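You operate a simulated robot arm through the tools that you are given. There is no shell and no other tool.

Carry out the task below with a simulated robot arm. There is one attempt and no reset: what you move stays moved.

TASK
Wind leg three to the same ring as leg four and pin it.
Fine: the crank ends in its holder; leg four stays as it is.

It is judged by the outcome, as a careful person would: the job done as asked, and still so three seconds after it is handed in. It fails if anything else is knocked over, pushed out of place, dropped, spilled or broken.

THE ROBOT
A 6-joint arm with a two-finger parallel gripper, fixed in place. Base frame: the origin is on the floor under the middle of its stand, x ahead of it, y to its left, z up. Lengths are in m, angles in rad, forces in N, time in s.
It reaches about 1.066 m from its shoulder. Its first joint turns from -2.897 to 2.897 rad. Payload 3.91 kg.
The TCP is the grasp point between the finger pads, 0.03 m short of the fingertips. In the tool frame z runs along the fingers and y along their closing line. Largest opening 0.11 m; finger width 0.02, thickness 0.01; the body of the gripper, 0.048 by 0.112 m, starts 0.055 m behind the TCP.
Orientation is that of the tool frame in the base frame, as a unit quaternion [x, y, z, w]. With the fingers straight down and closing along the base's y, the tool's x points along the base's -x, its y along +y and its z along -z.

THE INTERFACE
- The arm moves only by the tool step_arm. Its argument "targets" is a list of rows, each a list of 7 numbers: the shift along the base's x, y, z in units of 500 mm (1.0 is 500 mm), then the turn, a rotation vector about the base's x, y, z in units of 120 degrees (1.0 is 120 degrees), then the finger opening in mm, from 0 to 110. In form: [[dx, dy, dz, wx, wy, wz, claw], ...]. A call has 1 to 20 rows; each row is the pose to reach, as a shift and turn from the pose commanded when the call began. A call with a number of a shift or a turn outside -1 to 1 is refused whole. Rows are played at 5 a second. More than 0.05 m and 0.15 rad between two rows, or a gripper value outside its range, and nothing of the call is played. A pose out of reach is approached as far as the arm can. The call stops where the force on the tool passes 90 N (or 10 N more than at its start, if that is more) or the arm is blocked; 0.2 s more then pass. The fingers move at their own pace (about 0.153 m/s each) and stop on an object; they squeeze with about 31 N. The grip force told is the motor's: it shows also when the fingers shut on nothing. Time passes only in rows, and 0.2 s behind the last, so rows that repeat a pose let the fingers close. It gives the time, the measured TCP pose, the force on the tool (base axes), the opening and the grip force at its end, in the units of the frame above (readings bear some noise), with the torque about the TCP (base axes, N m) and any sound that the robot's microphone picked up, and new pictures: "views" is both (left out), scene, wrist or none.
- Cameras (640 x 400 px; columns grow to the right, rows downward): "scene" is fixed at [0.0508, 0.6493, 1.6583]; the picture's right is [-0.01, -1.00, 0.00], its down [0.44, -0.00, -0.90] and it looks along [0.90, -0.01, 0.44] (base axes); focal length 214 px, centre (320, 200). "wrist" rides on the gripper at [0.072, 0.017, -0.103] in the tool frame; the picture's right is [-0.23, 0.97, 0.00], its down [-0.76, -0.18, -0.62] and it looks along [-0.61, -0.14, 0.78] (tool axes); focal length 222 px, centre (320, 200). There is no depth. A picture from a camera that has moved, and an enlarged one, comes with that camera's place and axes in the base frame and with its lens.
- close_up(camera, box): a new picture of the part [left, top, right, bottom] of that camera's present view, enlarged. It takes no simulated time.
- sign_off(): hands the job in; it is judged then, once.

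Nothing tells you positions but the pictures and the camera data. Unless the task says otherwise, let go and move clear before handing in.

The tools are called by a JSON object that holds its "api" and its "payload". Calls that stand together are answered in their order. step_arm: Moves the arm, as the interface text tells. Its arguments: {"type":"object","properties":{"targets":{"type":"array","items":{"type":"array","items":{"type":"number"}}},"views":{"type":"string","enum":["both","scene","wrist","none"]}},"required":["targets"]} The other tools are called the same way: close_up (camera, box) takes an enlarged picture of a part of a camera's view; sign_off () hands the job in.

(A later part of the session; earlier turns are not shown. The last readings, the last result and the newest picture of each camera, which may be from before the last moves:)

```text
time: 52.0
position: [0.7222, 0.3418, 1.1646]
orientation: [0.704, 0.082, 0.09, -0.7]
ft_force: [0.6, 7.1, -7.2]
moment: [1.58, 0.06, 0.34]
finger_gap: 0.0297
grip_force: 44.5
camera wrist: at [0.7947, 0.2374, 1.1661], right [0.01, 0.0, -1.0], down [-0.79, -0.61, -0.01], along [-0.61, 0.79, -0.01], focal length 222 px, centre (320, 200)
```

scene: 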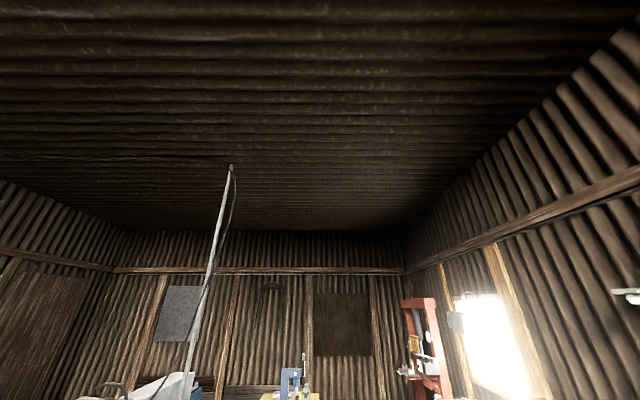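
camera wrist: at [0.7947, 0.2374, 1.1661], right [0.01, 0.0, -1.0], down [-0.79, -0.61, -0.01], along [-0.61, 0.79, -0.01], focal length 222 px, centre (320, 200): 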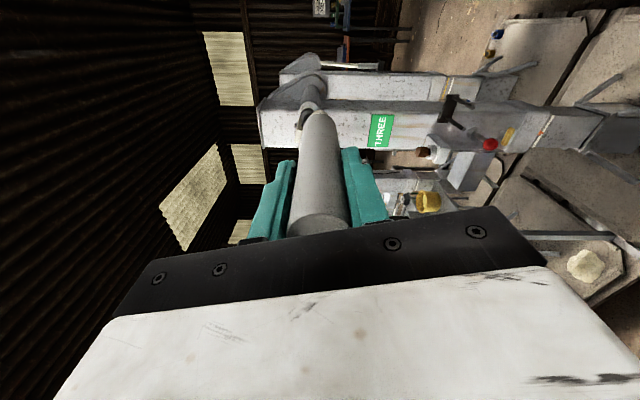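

It's holding well with about 7 N of winding effort. The ring is visible from here, so I'll zoom on it, then wind further.

{"api": "close_up", "payload": {"camera": "wrist", "box": [500, 100, 580, 160]}}

{"api": "step_arm", "payload": {"targets": [[0.0058, 0, 0.0282, 0, -0.0667, 0, 20], [0.0075, 0, 0.0569, 0, -0.1333, 0, 20], [0.0053, 0, 0.0855, 0, -0.2, 0, 20], [-0.001, 0, 0.1136, 0, -0.2667, 0, 20], [-0.011, 0, 0.1405, 0, -0.3333, 0, 20], [-0.0247, 0, 0.1658, 0, -0.4, 0, 20], [-0.0418, 0, 0.1889, 0, -0.4667, 0, 20], [-0.062, 0, 0.2094, 0, -0.5333, 0, 20], [-0.0848, 0, 0.2269, 0, -0.6, 0, 20], [-0.1098, 0, 0.241, 0, -0.6667, 0, 20], [-0.1365, 0, 0.2515, 0, -0.7333, 0, 20]], "views": "wrist"}}

```text
6.67 times, centred on (540, 130) of wrist
camera zoom: at [0.7947, 0.2374, 1.1661], right [0.01, 0.0, -1.0], down [-0.79, -0.61, -0.01], along [-0.61, 0.79, -0.01], focal length 1481 px, centre (-1147, 667)
```

zoom: 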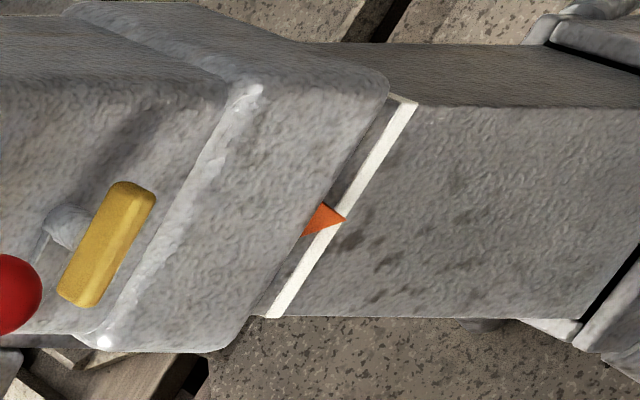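

```text
time: 54.4
position: [0.6546, 0.3421, 1.2891]
orientation: [0.444, 0.547, 0.551, -0.447]
ft_force: [-4.2, 18.8, -26.9]
moment: [-1.62, 0.01, 1.54]
finger_gap: 0.0294
grip_force: 45.0
camera wrist: at [0.6552, 0.2384, 1.3626], right [1.0, 0.0, -0.02], down [-0.02, -0.62, -0.79], along [-0.01, 0.79, -0.62], focal length 222 px, centre (320, 200)
```

wrist: 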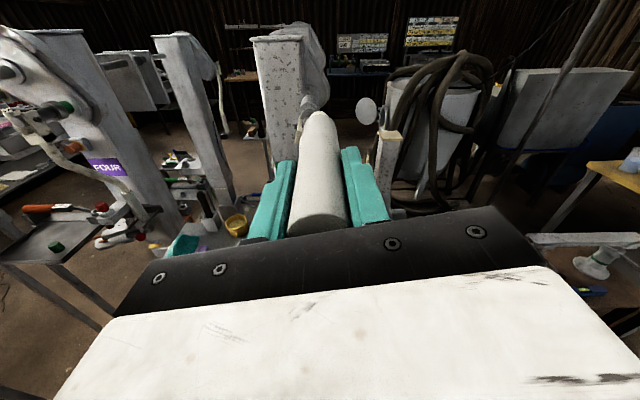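

It's going round, but radial load is building up: 27 N inward and 19 N along +y. My circle is slightly too big here, so I'll ease inward and forward a couple of millimetres.

{"api": "step_arm", "payload": {"targets": [[0, 0.004, -0.004, 0, 0, 0, 20], [0, 0.006, -0.007, 0, 0, 0, 20]], "views": "none"}}

```text
time: 55.0
position: [0.6544, 0.3415, 1.2873]
orientation: [0.443, 0.545, 0.554, -0.448]
ft_force: [-5.0, -15.5, -9.6]
moment: [-0.38, 0.03, 2.04]
finger_gap: 0.0297
grip_force: 45.0
```

{"api": "step_arm", "payload": {"targets": [[0, -0.0026, -0.003, 0, 0, 0, 20], [0, -0.0026, -0.004, 0, 0, 0, 20]], "views": "wrist"}}

{"api": "close_up", "payload": {"camera": "wrist", "box": [225, 150, 345, 250]}}

```text
time: 55.6
position: [0.653, 0.3412, 1.2855]
orientation: [0.442, 0.545, 0.554, -0.447]
ft_force: [-1.6, -13.5, 2.9]
moment: [1.25, 0.0, 1.44]
finger_gap: 0.0297
grip_force: 44.7
camera wrist: at [0.6548, 0.2373, 1.3594], right [1.0, 0.0, -0.02], down [-0.02, -0.61, -0.79], along [-0.01, 0.79, -0.61], focal length 222 px, centre (320, 200)
```

wrist: 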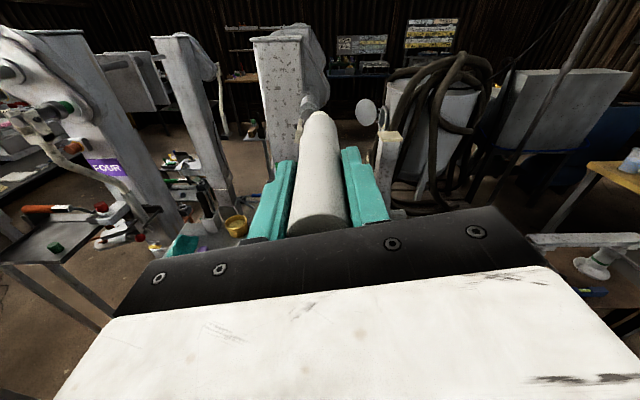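

```text
4.00 times, centred on (285, 200) of wrist
camera zoom: at [0.6548, 0.2373, 1.3594], right [1.0, 0.0, -0.02], down [-0.02, -0.61, -0.79], along [-0.01, 0.79, -0.61], focal length 888 px, centre (460, 200)
```

zoom: 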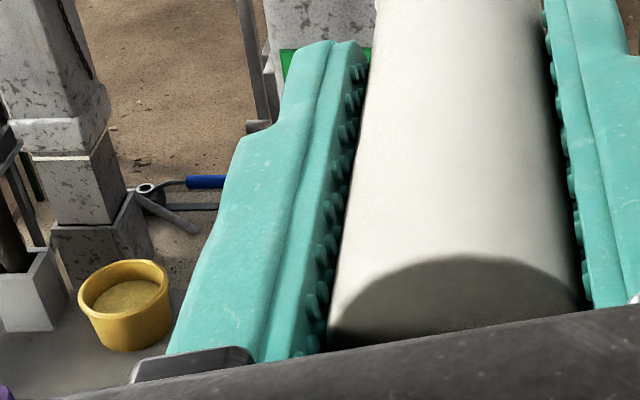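

Radial load is gone. Fitting the three known grip points puts the axis at about (0.6256, 1.1904) with radius 0.0994. I'll continue on this corrected circle.

{"api": "step_arm", "payload": {"targets": [[-0.0271, -0.001, 0.0061, 0, -0.0667, 0, 20], [-0.0547, -0.002, 0.0083, 0, -0.1333, 0, 20], [-0.0824, -0.002, 0.0066, 0, -0.2, 0, 20], [-0.1096, -0.002, 0.0012, 0, -0.2667, 0, 20], [-0.1357, -0.002, -0.0081, 0, -0.3333, 0, 20], [-0.1604, -0.002, -0.0208, 0, -0.4, 0, 20]], "views": "none"}}

```text
time: 57.0
position: [0.5719, 0.3413, 1.2742]
orientation: [0.178, 0.681, 0.685, -0.187]
ft_force: [-9.0, -2.4, 18.3]
moment: [-1.31, 0.01, 0.65]
finger_gap: 0.0293
grip_force: 45.1
```

{"api": "step_arm", "payload": {"targets": [[-0.0262, 0, -0.0126, 0, -0.0667, 0, 20], [-0.0466, 0, -0.032, 0, -0.1333, 0, 20], [-0.064, 0, -0.0538, 0, -0.2, 0, 20], [-0.0784, 0, -0.078, 0, -0.2667, 0, 20], [-0.0892, 0, -0.1038, 0, -0.3333, 0, 20], [-0.0962, 0, -0.131, 0, -0.4, 0, 20], [-0.0994, 0, -0.1588, 0, -0.4667, 0, 20]], "views": "wrist"}}

```text
time: 58.6
position: [0.5249, 0.3408, 1.1948]
orientation: [-0.162, 0.689, 0.689, 0.155]
ft_force: [13.5, -1.3, -0.2]
moment: [-1.23, -0.01, -1.36]
finger_gap: 0.0295
grip_force: 45.1
camera wrist: at [0.4527, 0.2377, 1.1788], right [-0.22, 0.0, 0.98], down [0.77, -0.62, 0.17], along [0.6, 0.79, 0.14], focal length 222 px, centre (320, 200)
```

wrist: 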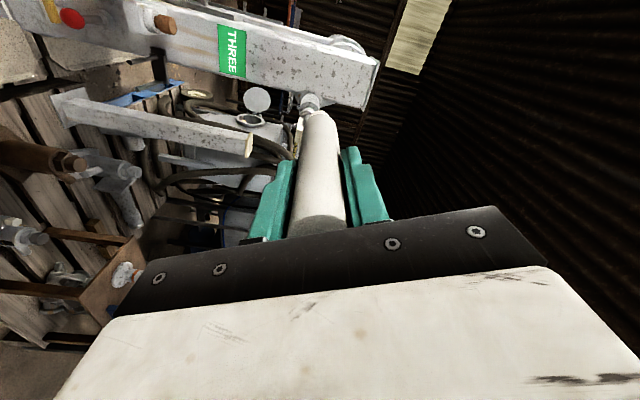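

Steady, with only about 13 N radial. I'll continue on round toward the bottom.

{"api": "step_arm", "payload": {"targets": [[0.0036, 0, -0.0284, 0, -0.0667, 0, 20], [0.0082, 0, -0.056, 0, -0.1333, 0, 20], [0.0166, 0, -0.0826, 0, -0.2, 0, 20], [0.0286, 0, -0.1078, 0, -0.2667, 0, 20], [0.044, 0, -0.131, 0, -0.3333, 0, 20], [0.0624, 0, -0.152, 0, -0.4, 0, 20]], "views": "wrist"}}

```text
time: 60.0
position: [0.555, 0.3415, 1.1186]
orientation: [-0.429, 0.566, 0.564, 0.421]
ft_force: [-5.3, -6.3, -6.1]
moment: [-0.24, 0.01, -1.47]
finger_gap: 0.0295
grip_force: 44.6
camera wrist: at [0.5187, 0.2374, 1.0546], right [-0.87, 0.0, 0.49], down [0.39, -0.61, 0.69], along [0.3, 0.79, 0.54], focal length 222 px, centre (320, 200)
```

wrist: 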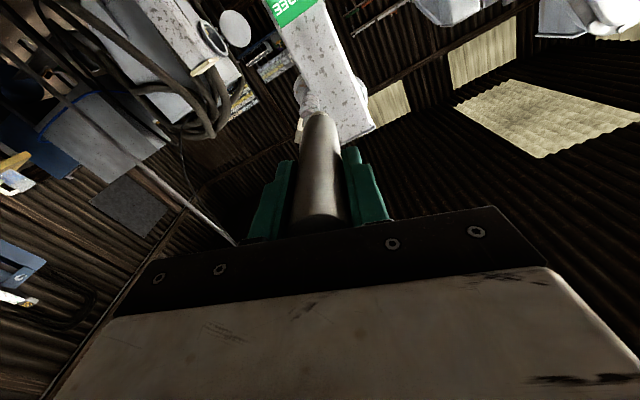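

{"api": "step_arm", "payload": {"targets": [[0.0212, 0, -0.0182, 0, -0.0667, 0, 20], [0.0446, 0, -0.0332, 0, -0.1333, 0, 20], [0.07, 0, -0.0448, 0, -0.2, 0, 20], [0.0968, 0, -0.0528, 0, -0.2667, 0, 20], [0.1244, 0, -0.057, 0, -0.3333, 0, 20], [0.1404, 0, -0.0576, 0, -0.3717, 0, 20]], "views": "none"}}

```text
time: 61.4
position: [0.6332, 0.3417, 1.1164]
orientation: [0.611, -0.362, -0.362, -0.604]
ft_force: [-4.3, 2.6, 9.2]
moment: [0.45, 0.15, 0.03]
finger_gap: 0.0197
grip_force: 0.1
out of reach, approached as far as the arm can: row 6
```

The wrist ran out of range at the last row and the fingers came off the grip. I'll stop here and look.

{"api": "step_arm", "payload": {"targets": [[0, -0.06, 0, 0, 0, 0, 30], [0, -0.15, 0, 0, 0, 0, 40], [0, -0.24, 0, 0, 0, 0, 60]], "views": "wrist"}}

```text
time: 62.2
position: [0.6339, 0.2204, 1.1126]
orientation: [0.611, -0.365, -0.36, -0.604]
ft_force: [0.6, 0.1, 0.4]
moment: [-0.01, 0.05, 0.02]
finger_gap: 0.0598
grip_force: 0.0
camera wrist: at [0.6524, 0.1158, 1.0408], right [-0.96, 0.0, -0.26], down [-0.21, -0.61, 0.76], along [-0.16, 0.79, 0.59], focal length 222 px, centre (320, 200)
```

wrist: 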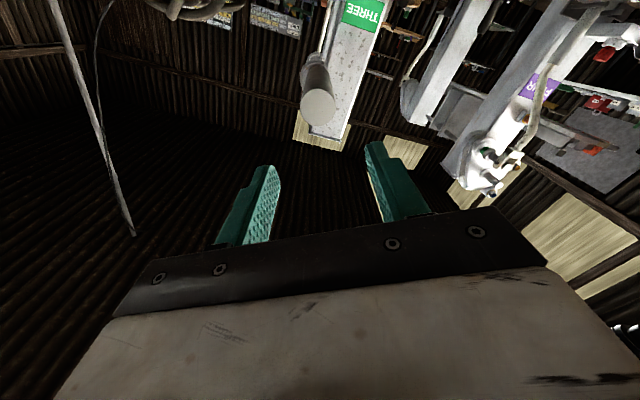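

{"api": "step_arm", "payload": {"targets": [[0, -0.04, 0.01, 0, 0.07, 0, 60], [0, -0.08, 0.02, 0, 0.14, 0, 60], [0, -0.12, 0.03, 0, 0.21, 0, 60], [0, -0.16, 0.04, 0, 0.28, 0, 60], [0, -0.16, 0.06, 0, 0.35, 0, 60], [0, -0.16, 0.08, 0, 0.42, 0, 60], [0, -0.16, 0.1, 0, 0.49, 0, 60], [0, -0.16, 0.1, 0, 0.56, 0, 60], [0, -0.16, 0.1, 0, 0.63, 0, 60], [0, -0.16, 0.1, 0, 0.7, 0, 60], [0, -0.16, 0.1, 0, 0.77, 0, 60], [0, -0.16, 0.1, 0, 0.84, 0, 60], [0, -0.16, 0.1, 0, 0.91, 0, 60], [0, -0.16, 0.1, 0, 0.98, 0, 60]], "views": "none"}}

{"api": "step_arm", "payload": {"targets": [[0, 0, 0, 0, 0.07, 0, 60], [0, 0, 0, 0, 0.14, 0, 60], [0, 0, 0, 0, 0.21, 0, 60], [0, 0, 0, 0, 0.28, 0, 60], [0, 0, 0, 0, 0.35, 0, 60], [0, 0, 0, 0, 0.42, 0, 60], [0, 0, 0, 0, 0.49, 0, 60], [0, 0, 0, 0, 0.56, 0, 60], [0, 0, 0, 0, 0.63, 0, 60], [0, 0, 0, 0, 0.66, 0, 60]], "views": "wrist"}}

{"api": "close_up", "payload": {"camera": "wrist", "box": [250, 40, 390, 240]}}

```text
time: 65.2
position: [0.6324, 0.1405, 1.1607]
orientation: [-0.008, 0.706, 0.708, 0.0]
ft_force: [-0.6, 0.3, 0.9]
moment: [-0.03, 0.03, 0.0]
finger_gap: 0.0601
grip_force: 0.0
```

```text
time: 67.4
position: [0.6328, 0.1409, 1.1611]
orientation: [0.445, 0.544, 0.551, -0.45]
ft_force: [0.6, -0.4, 0.3]
moment: [-0.01, -0.01, -0.02]
finger_gap: 0.06
grip_force: 0.0
camera wrist: at [0.6348, 0.0367, 1.2344], right [1.0, 0.0, -0.03], down [-0.02, -0.61, -0.79], along [-0.02, 0.79, -0.61], focal length 222 px, centre (320, 200)
```

wrist: 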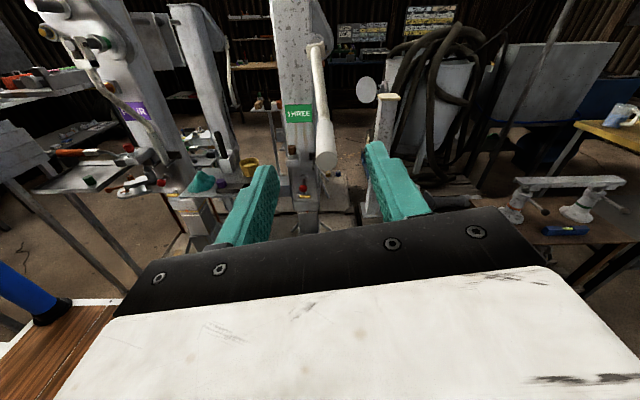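

```text
2.00 times, centred on (320, 140) of wrist
camera zoom: at [0.6348, 0.0367, 1.2344], right [1.0, 0.0, -0.03], down [-0.02, -0.61, -0.79], along [-0.02, 0.79, -0.61], focal length 444 px, centre (320, 320)
```

zoom: 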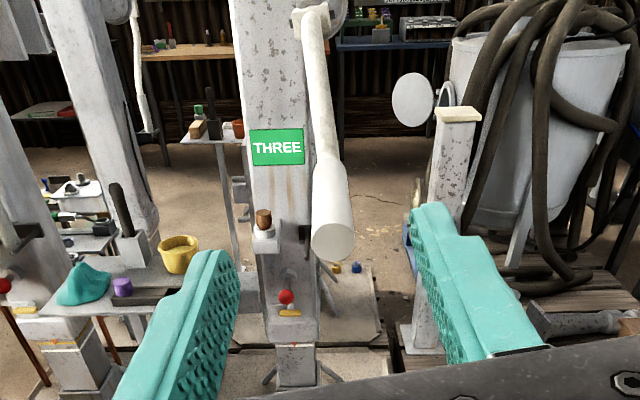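

{"api": "close_up", "payload": {"camera": "wrist", "box": [290, 175, 320, 225]}}

{"api": "close_up", "payload": {"camera": "wrist", "box": [300, 130, 350, 180]}}

```text
8.00 times, centred on (305, 200) of wrist
camera zoom: at [0.6348, 0.0367, 1.2344], right [1.0, 0.0, -0.03], down [-0.02, -0.61, -0.79], along [-0.02, 0.79, -0.61], focal length 1777 px, centre (440, 200)
```

zoom: 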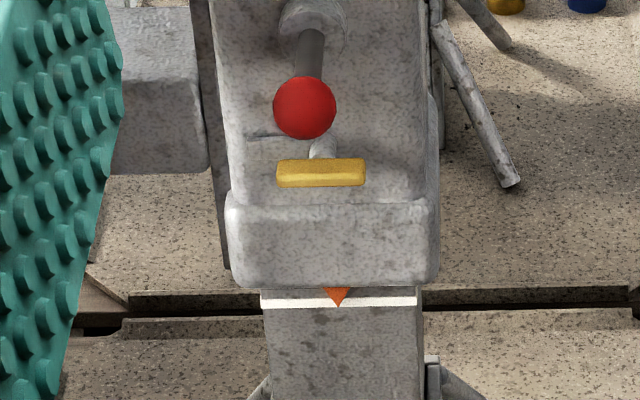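

```text
8.00 times, centred on (325, 155) of wrist
camera zoom: at [0.6348, 0.0367, 1.2344], right [1.0, 0.0, -0.03], down [-0.02, -0.61, -0.79], along [-0.02, 0.79, -0.61], focal length 1777 px, centre (280, 560)
```

zoom: 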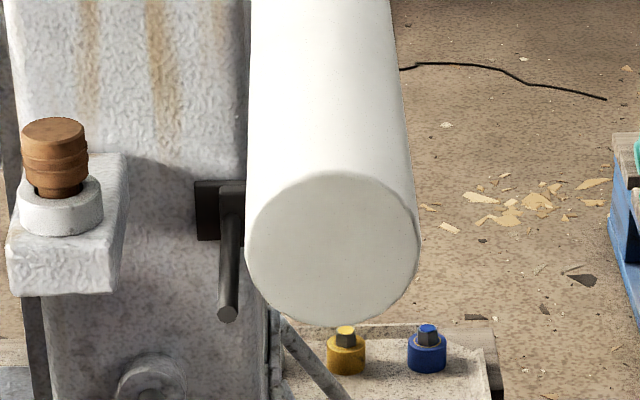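

After about one turn the ring hardly seems to have moved. I'll take a precise baseline zoom here, so I can compare later from the same pose, and look again at the shaft end.

{"api": "close_up", "payload": {"camera": "wrist", "box": [298, 190, 314, 206]}}

{"api": "close_up", "payload": {"camera": "wrist", "box": [290, 20, 340, 60]}}

{"api": "close_up", "payload": {"camera": "wrist", "box": [160, 180, 220, 230]}}

```text
16.00 times, centred on (306, 198) of wrist
camera zoom: at [0.6348, 0.0367, 1.2344], right [1.0, 0.0, -0.03], down [-0.02, -0.61, -0.79], along [-0.02, 0.79, -0.61], focal length 3554 px, centre (544, 232)
```

zoom: 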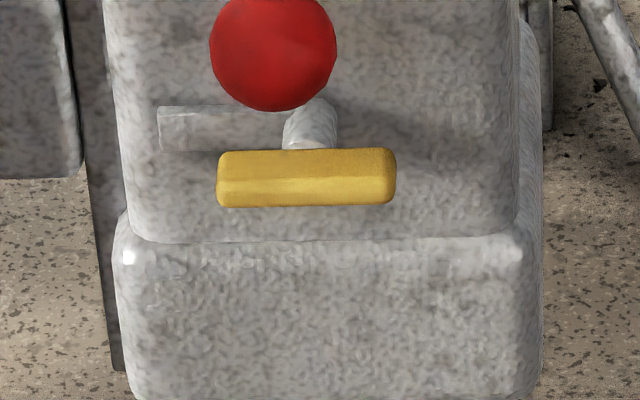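

```text
10.00 times, centred on (315, 40) of wrist
camera zoom: at [0.6348, 0.0367, 1.2344], right [1.0, 0.0, -0.03], down [-0.02, -0.61, -0.79], along [-0.02, 0.79, -0.61], focal length 2221 px, centre (370, 1800)
```

zoom: 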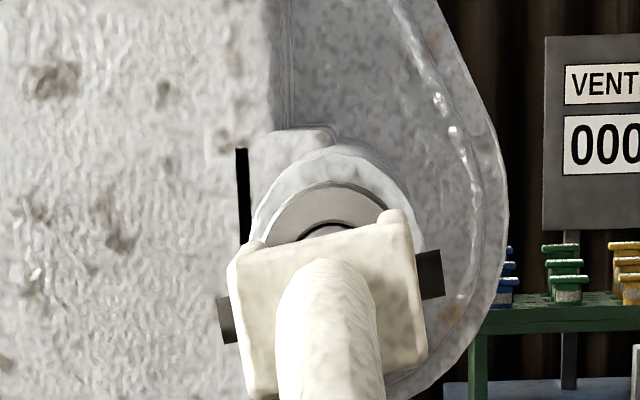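

```text
8.00 times, centred on (190, 205) of wrist
camera zoom: at [0.6348, 0.0367, 1.2344], right [1.0, 0.0, -0.03], down [-0.02, -0.61, -0.79], along [-0.02, 0.79, -0.61], focal length 1777 px, centre (1360, 160)
```

zoom: 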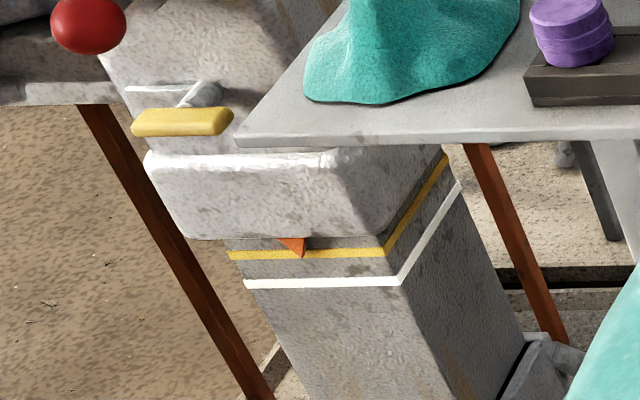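

The crank may be freewheeling, which would mean a gear or clutch isn't engaged. I need a side look at leg three's shaft, so I'll move up and to the left of the crank.

{"api": "step_arm", "payload": {"targets": [[-0.02, -0.02, 0.08, 0, 0, 0, 60], [-0.06, -0.02, 0.16, 0, 0, 0, 60], [-0.12, -0.02, 0.22, 0, 0, 0, 60], [-0.2, -0.01, 0.26, 0, 0, 0, 60], [-0.28, 0.02, 0.28, 0, 0, 0, 60], [-0.35, 0.08, 0.28, 0, 0, 0, 60], [-0.4, 0.16, 0.28, 0, 0, 0, 60], [-0.42, 0.24, 0.28, 0, 0, 0, 60], [-0.42, 0.32, 0.28, 0, 0, 0, 60]], "views": "wrist"}}

{"api": "close_up", "payload": {"camera": "wrist", "box": [370, 70, 470, 150]}}

```text
time: 69.4
position: [0.4208, 0.3004, 1.3012]
orientation: [0.445, 0.545, 0.551, -0.45]
ft_force: [-0.2, -0.3, 0.1]
moment: [0.0, 0.01, -0.01]
finger_gap: 0.0602
grip_force: 0.1
camera wrist: at [0.4233, 0.1964, 1.3747], right [1.0, 0.0, -0.03], down [-0.02, -0.61, -0.79], along [-0.01, 0.79, -0.61], focal length 222 px, centre (320, 200)
```

wrist: 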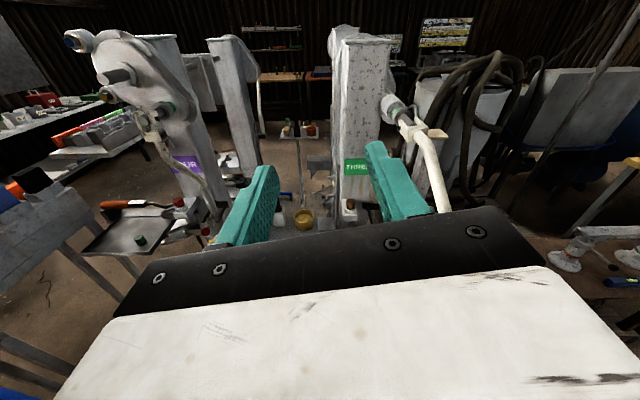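

```text
5.00 times, centred on (420, 110) of wrist
camera zoom: at [0.4233, 0.1964, 1.3747], right [1.0, 0.0, -0.03], down [-0.02, -0.61, -0.79], along [-0.01, 0.79, -0.61], focal length 1111 px, centre (-180, 650)
```

zoom: 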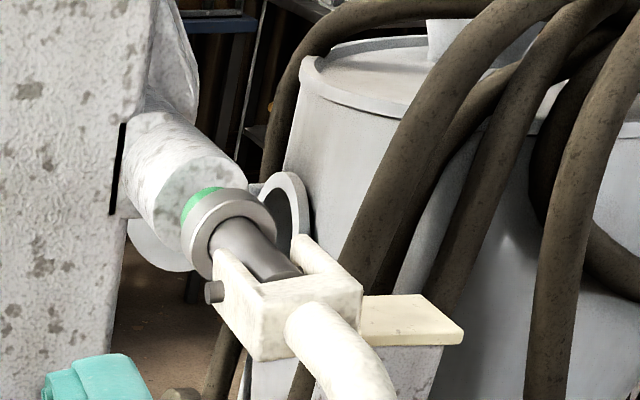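

{"api": "close_up", "payload": {"camera": "wrist", "box": [384, 82, 424, 122]}}

{"api": "close_up", "payload": {"camera": "wrist", "box": [130, 90, 200, 140]}}

{"api": "close_up", "payload": {"camera": "wrist", "box": [320, 20, 400, 100]}}

```text
10.00 times, centred on (404, 102) of wrist
camera zoom: at [0.4233, 0.1964, 1.3747], right [1.0, 0.0, -0.03], down [-0.02, -0.61, -0.79], along [-0.01, 0.79, -0.61], focal length 2221 px, centre (-520, 1180)
```

zoom: 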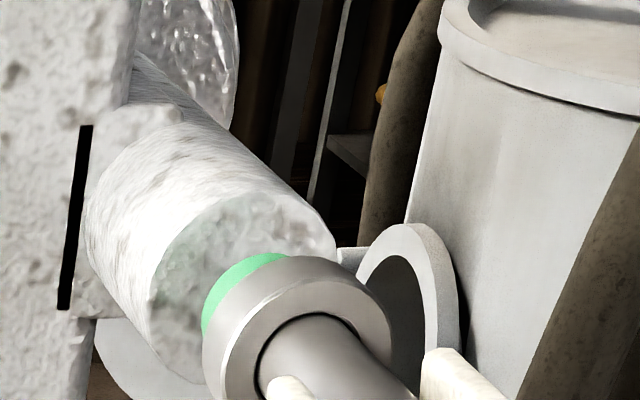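

```text
8.00 times, centred on (165, 115) of wrist
camera zoom: at [0.4233, 0.1964, 1.3747], right [1.0, 0.0, -0.03], down [-0.02, -0.61, -0.79], along [-0.01, 0.79, -0.61], focal length 1777 px, centre (1560, 880)
```

zoom: 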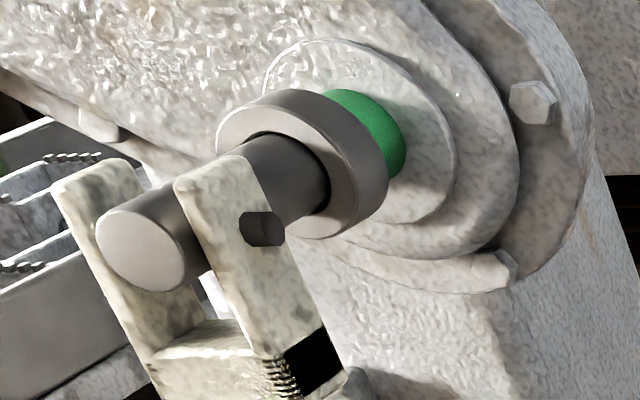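

```text
5.00 times, centred on (360, 60) of wrist
camera zoom: at [0.4233, 0.1964, 1.3747], right [1.0, 0.0, -0.03], down [-0.02, -0.61, -0.79], along [-0.01, 0.79, -0.61], focal length 1111 px, centre (120, 900)
```

zoom: 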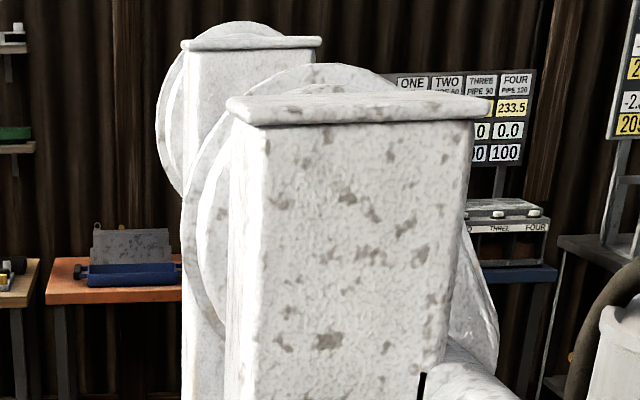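

Both legs show the same green band, so that doesn't explain it. I'll return to the exact earlier viewpoint in front of leg three's ring to measure whether the turn moved the leg at all, and to study the yellow handle and its track.

{"api": "step_arm", "payload": {"targets": [[0.01, 0.02, -0.08, 0, 0, 0, 60], [0.02, 0.04, -0.16, 0, 0, 0, 60], [0.03, 0.07, -0.24, 0, 0, 0, 60], [0.04, 0.1, -0.32, 0, 0, 0, 60], [0.05, 0.13, -0.4, 0, 0, 0, 60], [0.05, 0.16, -0.48, 0, 0, 0, 60], [0.05, 0.19, -0.56, 0, 0, 0, 60], [0.05, 0.22, -0.64, 0, 0, 0, 60], [0.05, 0.26, -0.72, 0, 0, 0, 60], [0.06, 0.3, -0.8, 0, 0, 0, 60], [0.08, 0.35, -0.88, 0, 0, 0, 60], [0.11, 0.4, -0.95, 0, 0, 0, 60]], "views": "none"}}

```text
time: 72.0
position: [0.478, 0.5007, 0.8256]
orientation: [0.445, 0.544, 0.552, -0.448]
ft_force: [-0.2, 0.6, 0.4]
moment: [0.0, 0.01, -0.01]
finger_gap: 0.06
grip_force: 0.0
out of reach, approached as far as the arm can: row 2, 3, 4, 5, 6, 7, 8
```

{"api": "step_arm", "payload": {"targets": [[0.03, 0.05, -0.06, 0, 0, 0, 60], [0.06, 0.1, -0.12, 0, 0, 0, 60], [0.09, 0.15, -0.18, 0, 0, 0, 60], [0.1254, 0.2102, -0.246, 0, 0, 0, 60], [0.1254, 0.2102, -0.246, 0, 0, 0, 60]], "views": "wrist"}}

{"api": "close_up", "payload": {"camera": "wrist", "box": [296, 180, 356, 230]}}

{"api": "close_up", "payload": {"camera": "wrist", "box": [306, 120, 346, 160]}}

```text
time: 73.2
position: [0.5401, 0.6058, 0.7021]
orientation: [0.445, 0.545, 0.552, -0.449]
ft_force: [0.1, 0.0, 0.2]
moment: [0.01, 0.0, -0.03]
finger_gap: 0.06
grip_force: 0.1
camera wrist: at [0.542, 0.5022, 0.7757], right [1.0, 0.0, -0.03], down [-0.02, -0.61, -0.79], along [-0.01, 0.79, -0.61], focal length 222 px, centre (320, 200)
```

wrist: 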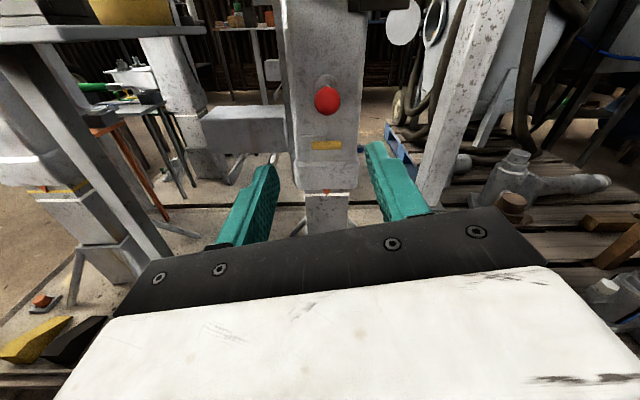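

```text
8.00 times, centred on (326, 205) of wrist
camera zoom: at [0.542, 0.5022, 0.7757], right [1.0, 0.0, -0.03], down [-0.02, -0.61, -0.79], along [-0.01, 0.79, -0.61], focal length 1777 px, centre (272, 160)
```

zoom: 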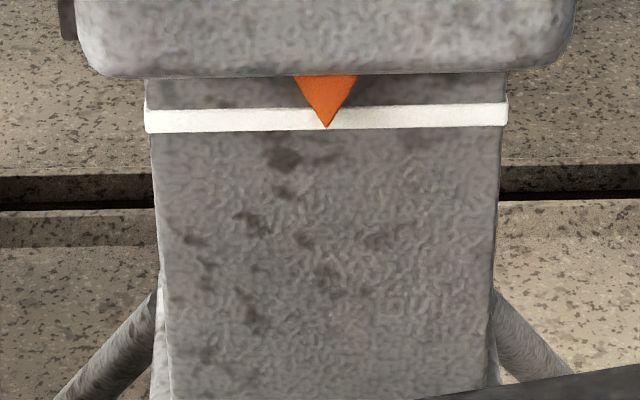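

```text
10.00 times, centred on (326, 140) of wrist
camera zoom: at [0.542, 0.5022, 0.7757], right [1.0, 0.0, -0.03], down [-0.02, -0.61, -0.79], along [-0.01, 0.79, -0.61], focal length 2221 px, centre (260, 800)
```

zoom: 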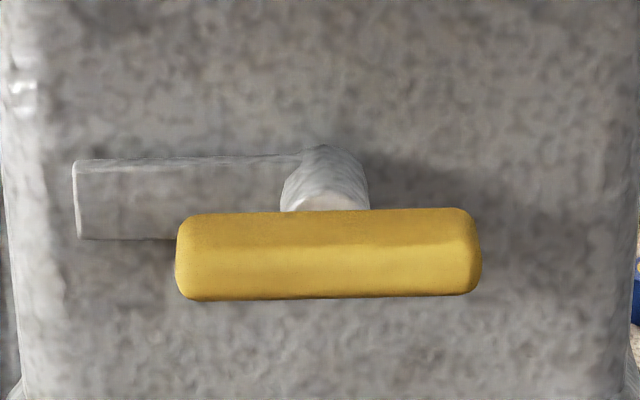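

The ring hasn't moved at all, so the crank turned freely without driving the leg. The yellow handle sits at one end of a short track to its left, which looks like a selector slide. I'll roll the wrist so the fingers close vertically on its bar, then feel which way it moves.

{"api": "step_arm", "payload": {"targets": [[0, 0, -0.01, 0, 0.0667, 0, 60], [0, 0, -0.02, 0, 0.1333, 0, 60], [0, 0, -0.04, 0, 0.2, 0, 60], [0, 0, -0.06, 0, 0.2667, 0, 60], [0.005, 0, -0.08, 0, 0.3333, 0, 60], [0.01, 0, -0.1, 0, 0.4, 0, 60], [0.018, 0, -0.12, 0, 0.4667, 0, 60], [0.018, 0, -0.14, 0, 0.5333, 0, 50], [0.018, 0, -0.16, 0, 0.6, 0, 45], [0.018, 0, -0.173, 0, 0.6667, 0, 40], [0.018, 0, -0.173, 0, 0.7333, 0, 40], [0.018, 0, -0.173, 0, 0.8, 0, 40], [0.018, 0, -0.173, 0, 0.85, 0, 40]], "views": "wrist"}}

{"api": "close_up", "payload": {"camera": "wrist", "box": [260, 60, 380, 180]}}

```text
time: 76.0
position: [0.5498, 0.6065, 0.6169]
orientation: [0.708, -0.006, 0.001, -0.706]
ft_force: [0.9, 0.0, -0.4]
moment: [0.01, -0.01, -0.01]
finger_gap: 0.04
grip_force: 0.0
camera wrist: at [0.6206, 0.5021, 0.5995], right [-0.23, 0.0, -0.97], down [-0.77, -0.61, 0.19], along [-0.6, 0.79, 0.14], focal length 222 px, centre (320, 200)
```

wrist: 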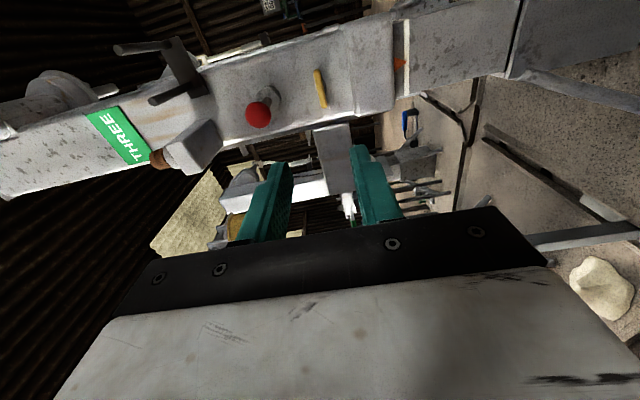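

```text
3.33 times, centred on (320, 120) of wrist
camera zoom: at [0.6206, 0.5021, 0.5995], right [-0.23, 0.0, -0.97], down [-0.77, -0.61, 0.19], along [-0.6, 0.79, 0.14], focal length 740 px, centre (320, 467)
```

zoom: 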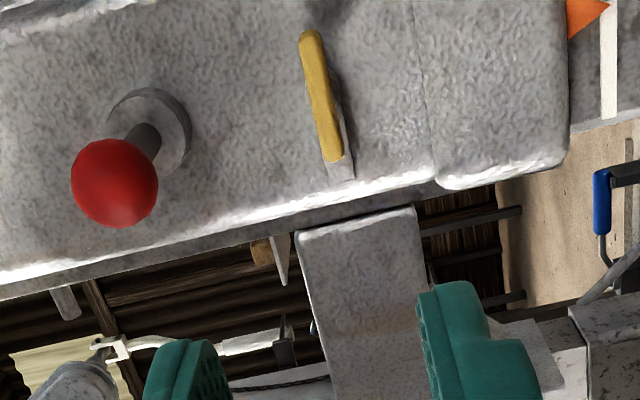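

{"api": "close_up", "payload": {"camera": "wrist", "box": [306, 62, 336, 102]}}

```text
10.00 times, centred on (321, 82) of wrist
camera zoom: at [0.6206, 0.5021, 0.5995], right [-0.23, 0.0, -0.97], down [-0.77, -0.61, 0.19], along [-0.6, 0.79, 0.14], focal length 2221 px, centre (310, 1380)
```

zoom: 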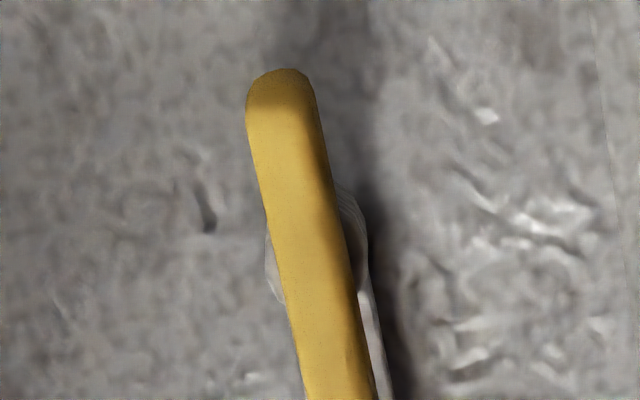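

The bar is at about (0.549, 0.858, 0.616). I'll advance with the fingers just above and below it.

{"api": "step_arm", "payload": {"targets": [[0, 0.09, -0.002, 0, 0, 0, 40], [0, 0.18, -0.002, 0, 0, 0, 40], [0, 0.27, -0.002, 0, 0, 0, 40], [0, 0.36, -0.002, 0, 0, 0, 40], [0, 0.43, -0.002, 0, 0, 0, 40]], "views": "wrist"}}

{"api": "close_up", "payload": {"camera": "wrist", "box": [240, 60, 400, 240]}}

```text
time: 77.2
position: [0.5501, 0.8203, 0.6156]
orientation: [0.708, -0.006, 0.001, -0.706]
ft_force: [-0.2, -0.6, -0.3]
moment: [0.01, 0.0, 0.0]
finger_gap: 0.04
grip_force: 0.0
camera wrist: at [0.6214, 0.7171, 0.5988], right [-0.23, 0.0, -0.97], down [-0.77, -0.61, 0.18], along [-0.6, 0.79, 0.14], focal length 222 px, centre (320, 200)
```

wrist: 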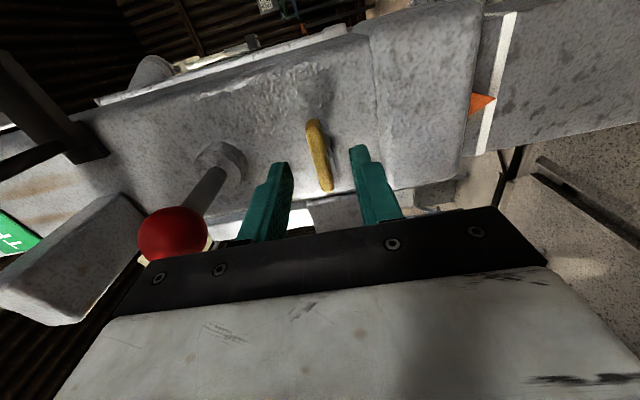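

```text
2.22 times, centred on (320, 150) of wrist
camera zoom: at [0.6214, 0.7171, 0.5988], right [-0.23, 0.0, -0.97], down [-0.77, -0.61, 0.18], along [-0.6, 0.79, 0.14], focal length 494 px, centre (320, 311)
```

zoom: 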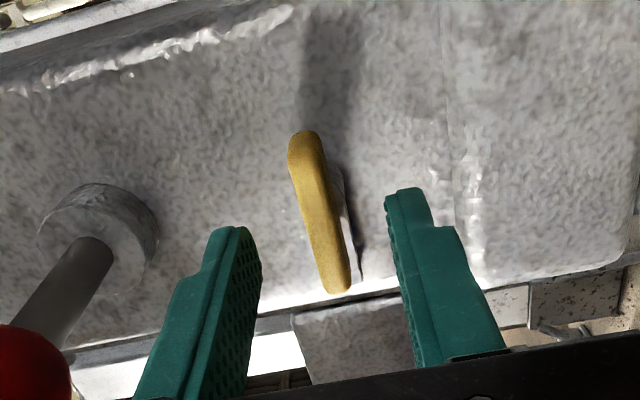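

{"api": "step_arm", "payload": {"targets": [[-0.002, 0.03, 0, 0, 0, 0, 40], [-0.002, 0.06, 0, 0, 0, 0, 40], [-0.002, 0.06, 0, 0, 0, 0, 25], [-0.002, 0.06, 0, 0, 0, 0, 8], [-0.002, 0.06, 0, 0, 0, 0, 8], [-0.002, 0.06, 0, 0, 0, 0, 8]], "views": "wrist"}}

```text
time: 78.6
position: [0.5491, 0.8512, 0.6148]
orientation: [0.708, -0.006, 0.001, -0.706]
ft_force: [0.9, 6.8, -1.7]
moment: [0.3, 0.01, -0.08]
finger_gap: 0.0154
grip_force: 44.8
camera wrist: at [0.6196, 0.7471, 0.5983], right [-0.23, 0.0, -0.97], down [-0.77, -0.61, 0.18], along [-0.6, 0.79, 0.14], focal length 222 px, centre (320, 200)
```

wrist: 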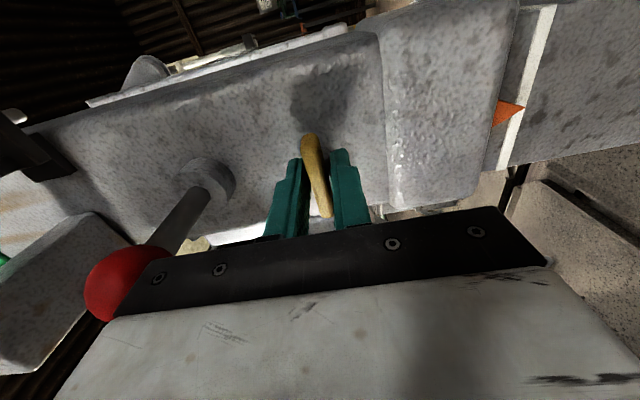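

I have the yellow bar between the pads. A gentle nudge toward -x, along the track, should show whether it slides.

{"api": "step_arm", "payload": {"targets": [[-0.004, 0, 0, 0, 0, 0, 8], [-0.008, 0, 0, 0, 0, 0, 8]], "views": "none"}}

```text
time: 79.2
position: [0.549, 0.8506, 0.6153]
orientation: [0.708, -0.008, 0.003, -0.706]
ft_force: [24.4, 27.9, -7.9]
moment: [0.15, -0.01, -0.52]
finger_gap: 0.0155
grip_force: 44.9
```

It's rigid toward -x. I'll return and try a small twist about its stem instead.

{"api": "step_arm", "payload": {"targets": [[0.004, 0, 0, 0, 0, 0, 8], [0.008, 0, 0, 0, 0, 0, 8], [0.008, 0, 0, 0, 0.03, 0, 8], [0.008, 0, 0, 0, 0.06, 0, 8]], "views": "none"}}

```text
time: 80.2
position: [0.5487, 0.8505, 0.6156]
orientation: [0.707, -0.049, -0.043, -0.704]
ft_force: [8.8, -12.0, 6.1]
moment: [0.58, -0.04, 0.13]
finger_gap: 0.0154
grip_force: 45.4
```

There's hardly any resisting torque, so the handle may be turning with me. I'll turn a bit further and look.

{"api": "step_arm", "payload": {"targets": [[0, 0, 0, 0, 0.05, 0, 8], [0, 0, 0, 0, 0.1, 0, 8], [0, 0, 0, 0, 0.15, 0, 8]], "views": "wrist"}}

{"api": "close_up", "payload": {"camera": "wrist", "box": [240, 80, 400, 240]}}

```text
time: 81.0
position: [0.548, 0.8498, 0.6161]
orientation: [0.691, -0.159, -0.153, -0.688]
ft_force: [-1.5, -25.6, 9.7]
moment: [0.77, 0.02, 0.28]
finger_gap: 0.0156
grip_force: 44.9
camera wrist: at [0.6054, 0.7469, 0.5702], right [-0.63, 0.0, -0.78], down [-0.61, -0.62, 0.49], along [-0.48, 0.79, 0.38], focal length 222 px, centre (320, 200)
```

wrist: 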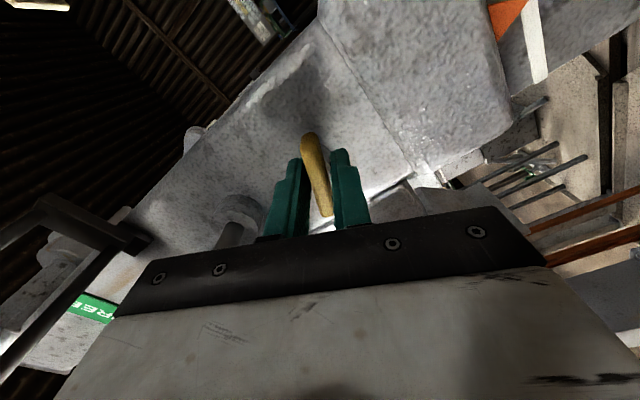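

```text
2.50 times, centred on (320, 160) of wrist
camera zoom: at [0.6054, 0.7469, 0.5702], right [-0.63, 0.0, -0.78], down [-0.61, -0.62, 0.49], along [-0.48, 0.79, 0.38], focal length 555 px, centre (320, 300)
```

zoom: 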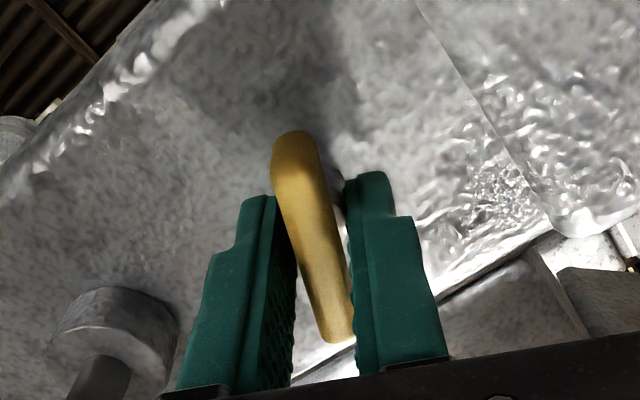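

The handle turns freely with me, about 25° so far, and seems to push slightly outward as it turns. I'll give a little in y and keep turning, watching the forces.

{"api": "step_arm", "payload": {"targets": [[0, -0.003, 0, 0, 0.05, 0, 8], [0, -0.005, 0, 0, 0.1, 0, 8], [0, -0.006, 0, 0, 0.15, 0, 8]], "views": "wrist"}}

{"api": "close_up", "payload": {"camera": "wrist", "box": [240, 80, 400, 240]}}

```text
time: 81.8
position: [0.5479, 0.8492, 0.6166]
orientation: [0.658, -0.266, -0.26, -0.655]
ft_force: [10.9, 35.8, 0.1]
moment: [0.16, 0.0, -0.5]
finger_gap: 0.0156
grip_force: 45.0
camera wrist: at [0.5885, 0.7457, 0.5555], right [-0.84, 0.0, -0.55], down [-0.43, -0.62, 0.66], along [-0.34, 0.79, 0.52], focal length 222 px, centre (320, 200)
```

wrist: 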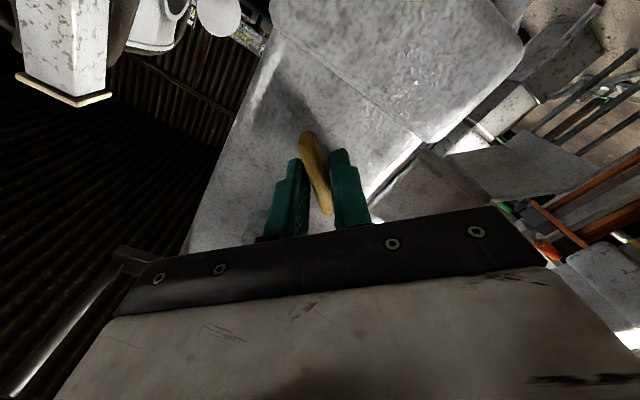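

```text
2.50 times, centred on (320, 160) of wrist
camera zoom: at [0.5885, 0.7457, 0.5555], right [-0.84, 0.0, -0.55], down [-0.43, -0.62, 0.66], along [-0.34, 0.79, 0.52], focal length 555 px, centre (320, 300)
```

zoom: 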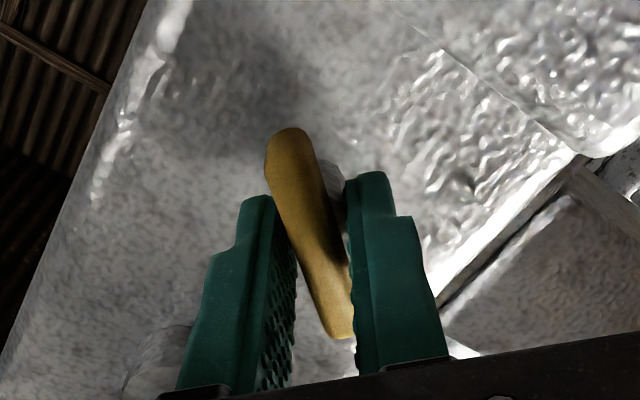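

It's at about 43° and rotation is still free. I'll ease y back and continue toward 90°.

{"api": "step_arm", "payload": {"targets": [[0, 0.003, 0, 0, 0.06, 0, 8], [0, 0.003, 0, 0, 0.12, 0, 8], [0, 0.003, 0, 0, 0.18, 0, 8], [0, 0.003, 0, 0, 0.22, 0, 8]], "views": "wrist"}}

```text
time: 82.8
position: [0.5164, 0.8221, 0.6266]
orientation: [-0.581, 0.403, 0.389, 0.59]
ft_force: [5.8, 2.8, 23.7]
moment: [0.73, -0.36, 0.09]
finger_gap: 0.0156
grip_force: 7.7
out of reach, approached as far as the arm can: row 3, 4
camera wrist: at [0.5238, 0.7195, 0.553], right [-0.99, 0.02, -0.15], down [-0.13, -0.62, 0.77], along [-0.08, 0.78, 0.62], focal length 222 px, centre (320, 200)
```

wrist: 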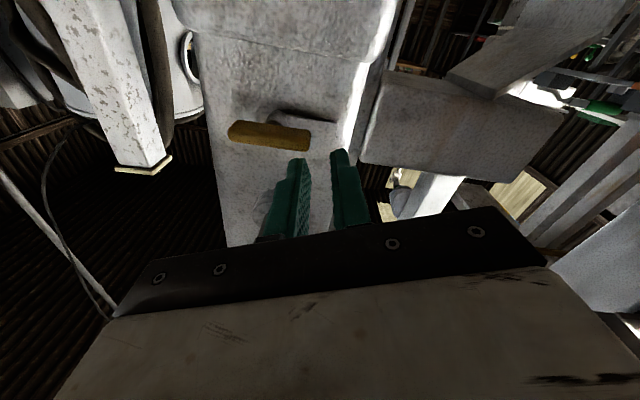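

The wrist hit its range limit again and slipped off, and the yellow bar is back at horizontal. I'll back straight out and check that nothing was disturbed.

{"api": "step_arm", "payload": {"targets": [[0, -0.04, 0, 0, 0, 0, 20], [0, -0.1, 0, 0, 0, 0, 40], [0, -0.18, 0, 0, -0.03, 0, 60], [0, -0.26, 0, 0, -0.06, 0, 60], [0, -0.34, 0, 0, -0.1, 0, 60], [0, -0.4, 0, 0, -0.15, 0, 60]], "views": "wrist"}}

{"api": "close_up", "payload": {"camera": "wrist", "box": [220, 20, 420, 180]}}

```text
time: 84.2
position: [0.5183, 0.6216, 0.6215]
orientation: [0.638, -0.312, -0.307, -0.633]
ft_force: [0.4, 0.2, 0.2]
moment: [-0.01, -0.03, -0.01]
finger_gap: 0.06
grip_force: 0.0
out of reach, approached as far as the arm can: row 1
camera wrist: at [0.5486, 0.5168, 0.5558], right [-0.91, 0.0, -0.42], down [-0.33, -0.61, 0.71], along [-0.26, 0.79, 0.56], focal length 222 px, centre (320, 200)
```

wrist: 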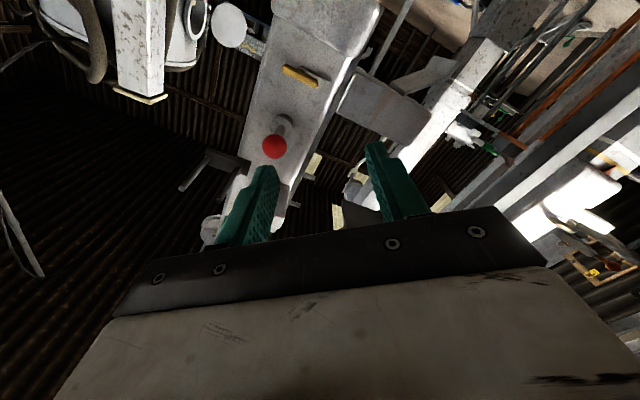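

```text
2.50 times, centred on (320, 100) of wrist
camera zoom: at [0.5486, 0.5168, 0.5558], right [-0.91, 0.0, -0.42], down [-0.33, -0.61, 0.71], along [-0.26, 0.79, 0.56], focal length 555 px, centre (320, 450)
```

zoom: 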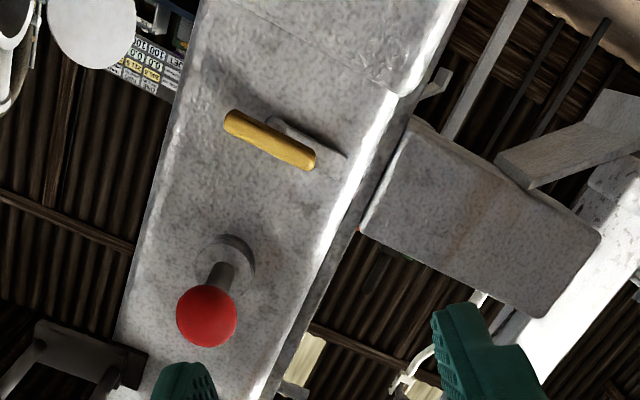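

The red pin is still out and everything else looks undisturbed. The yellow handle did rotate with me, so I'll take it again starting from the other end of the wrist's range, to allow a full quarter turn. First I'll unwind the wrist in free space.

{"api": "step_arm", "payload": {"targets": [[0, 0, 0, 0, -0.07, 0, 60], [0, 0, 0, 0, -0.14, 0, 60], [0, 0, 0, 0, -0.21, 0, 60], [0, 0, 0, 0, -0.28, 0, 60], [0, 0, 0, 0, -0.35, 0, 60], [0, 0, 0, 0, -0.42, 0, 60], [0, 0, 0, 0, -0.49, 0, 60], [0, 0, 0, 0, -0.56, 0, 60], [0, 0, 0, 0, -0.63, 0, 60], [0, 0, 0, 0, -0.7, 0, 60], [0, 0, 0, 0, -0.77, 0, 60], [0, 0, 0, 0, -0.84, 0, 60], [0, 0, 0, 0, -0.91, 0, 60], [0, 0, 0, 0, -0.98, 0, 60]], "views": "none"}}

{"api": "step_arm", "payload": {"targets": [[0, 0, 0, 0, -0.07, 0, 60], [0, 0, 0, 0, -0.14, 0, 60], [0, 0, 0, 0, -0.21, 0, 60], [0.01, 0, 0, 0, -0.28, 0, 60], [0.02, 0, 0, 0, -0.35, 0, 60], [0.03, 0, 0, 0, -0.42, 0, 60], [0.04, 0, 0, 0, -0.49, 0, 60], [0.05, 0, -0.003, 0, -0.56, 0, 60], [0.06, 0, -0.006, 0, -0.63, 0, 50], [0.062, 0, -0.01, 0, -0.7, 0, 45], [0.062, 0, -0.01, 0, -0.77, 0, 40], [0.062, 0, -0.01, 0, -0.84, 0, 40], [0.062, 0, -0.01, 0, -0.91, 0, 40], [0.062, 0, -0.01, 0, -0.95, 0, 40]], "views": "wrist"}}

{"api": "close_up", "payload": {"camera": "wrist", "box": [240, 40, 400, 200]}}

```text
time: 87.2
position: [0.5182, 0.6217, 0.6221]
orientation: [-0.594, -0.379, -0.389, 0.594]
ft_force: [0.8, 0.0, -0.6]
moment: [0.01, -0.02, 0.01]
finger_gap: 0.0601
grip_force: 0.0
```

```text
time: 90.2
position: [0.5501, 0.622, 0.6179]
orientation: [-0.002, 0.706, 0.708, -0.005]
ft_force: [0.6, -0.3, -0.3]
moment: [-0.02, -0.02, -0.01]
finger_gap: 0.0401
grip_force: 0.0
camera wrist: at [0.4773, 0.5183, 0.6344], right [0.23, 0.0, 0.97], down [0.77, -0.61, -0.18], along [0.6, 0.79, -0.14], focal length 222 px, centre (320, 200)
```

wrist: 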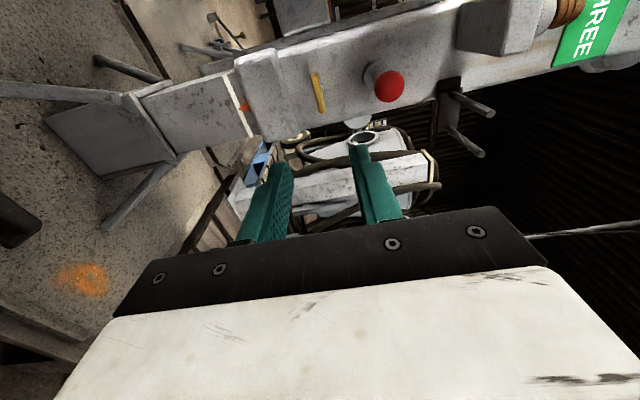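

```text
2.50 times, centred on (320, 120) of wrist
camera zoom: at [0.4773, 0.5183, 0.6344], right [0.23, 0.0, 0.97], down [0.77, -0.61, -0.18], along [0.6, 0.79, -0.14], focal length 555 px, centre (320, 400)
```

zoom: 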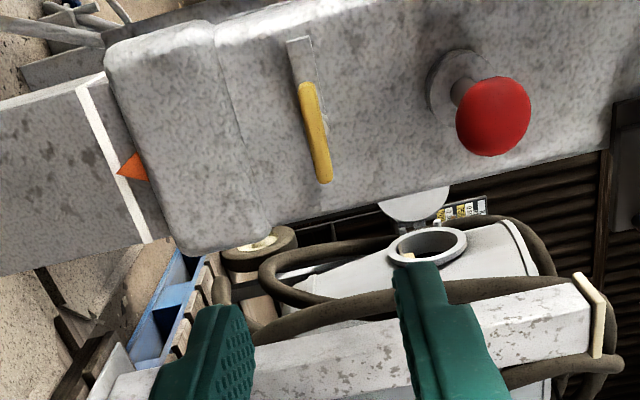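

The pin is still out (ball at y≈0.805) and the bar is at (0.549, 0.86, 0.6155). I'll approach and grip the yellow bar from this side.

{"api": "step_arm", "payload": {"targets": [[-0.002, 0.09, -0.005, 0, 0, 0, 40], [-0.002, 0.18, -0.005, 0, 0, 0, 40], [-0.002, 0.27, -0.005, 0, 0, 0, 40], [-0.002, 0.36, -0.005, 0, 0, 0, 40], [-0.002, 0.42, -0.005, 0, 0, 0, 40], [-0.002, 0.458, -0.005, 0, 0, 0, 40], [-0.002, 0.458, -0.005, 0, 0, 0, 20], [-0.002, 0.458, -0.005, 0, 0, 0, 8], [-0.002, 0.458, -0.005, 0, 0, 0, 8]], "views": "wrist"}}

```text
time: 92.2
position: [0.5466, 0.8501, 0.6151]
orientation: [-0.002, 0.706, 0.708, -0.006]
ft_force: [-0.1, 0.5, 2.4]
moment: [-0.34, -0.01, 0.09]
finger_gap: 0.0156
grip_force: 45.1
camera wrist: at [0.4765, 0.748, 0.6321], right [0.23, 0.0, 0.97], down [0.77, -0.61, -0.18], along [0.6, 0.79, -0.14], focal length 222 px, centre (320, 200)
```

wrist: 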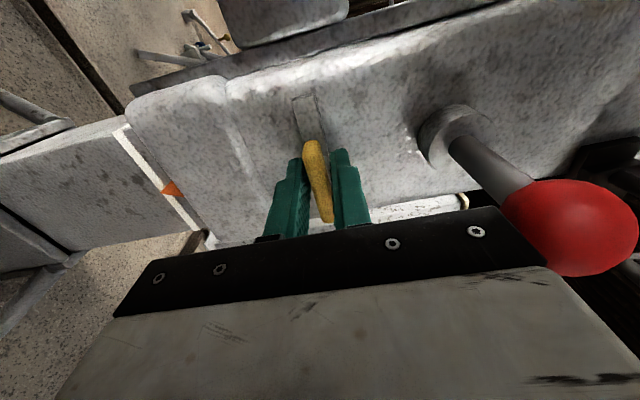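

Gripped. Now I'll turn it the same way as before, in steps, watching the torque.

{"api": "step_arm", "payload": {"targets": [[0, 0, 0, 0, 0.06, 0, 8], [0, 0, 0, 0, 0.12, 0, 8], [0, 0, 0, 0, 0.18, 0, 8], [0, 0, 0, 0, 0.24, 0, 8], [0, 0, 0, 0, 0.3, 0, 8]], "views": "none"}}

{"api": "step_arm", "payload": {"targets": [[0, 0, 0, 0, 0.06, 0, 8], [0, 0, 0, 0, 0.12, 0, 8], [0, 0, 0, 0, 0.2, 0, 8]], "views": "wrist"}}

```text
time: 93.4
position: [0.5498, 0.8525, 0.6153]
orientation: [0.218, 0.668, 0.675, -0.224]
ft_force: [6.7, 18.8, 6.8]
moment: [-0.54, -0.06, -0.36]
finger_gap: 0.0156
grip_force: 44.6
```

```text
refused: row 3 steps farther than a row can; nothing moved
```

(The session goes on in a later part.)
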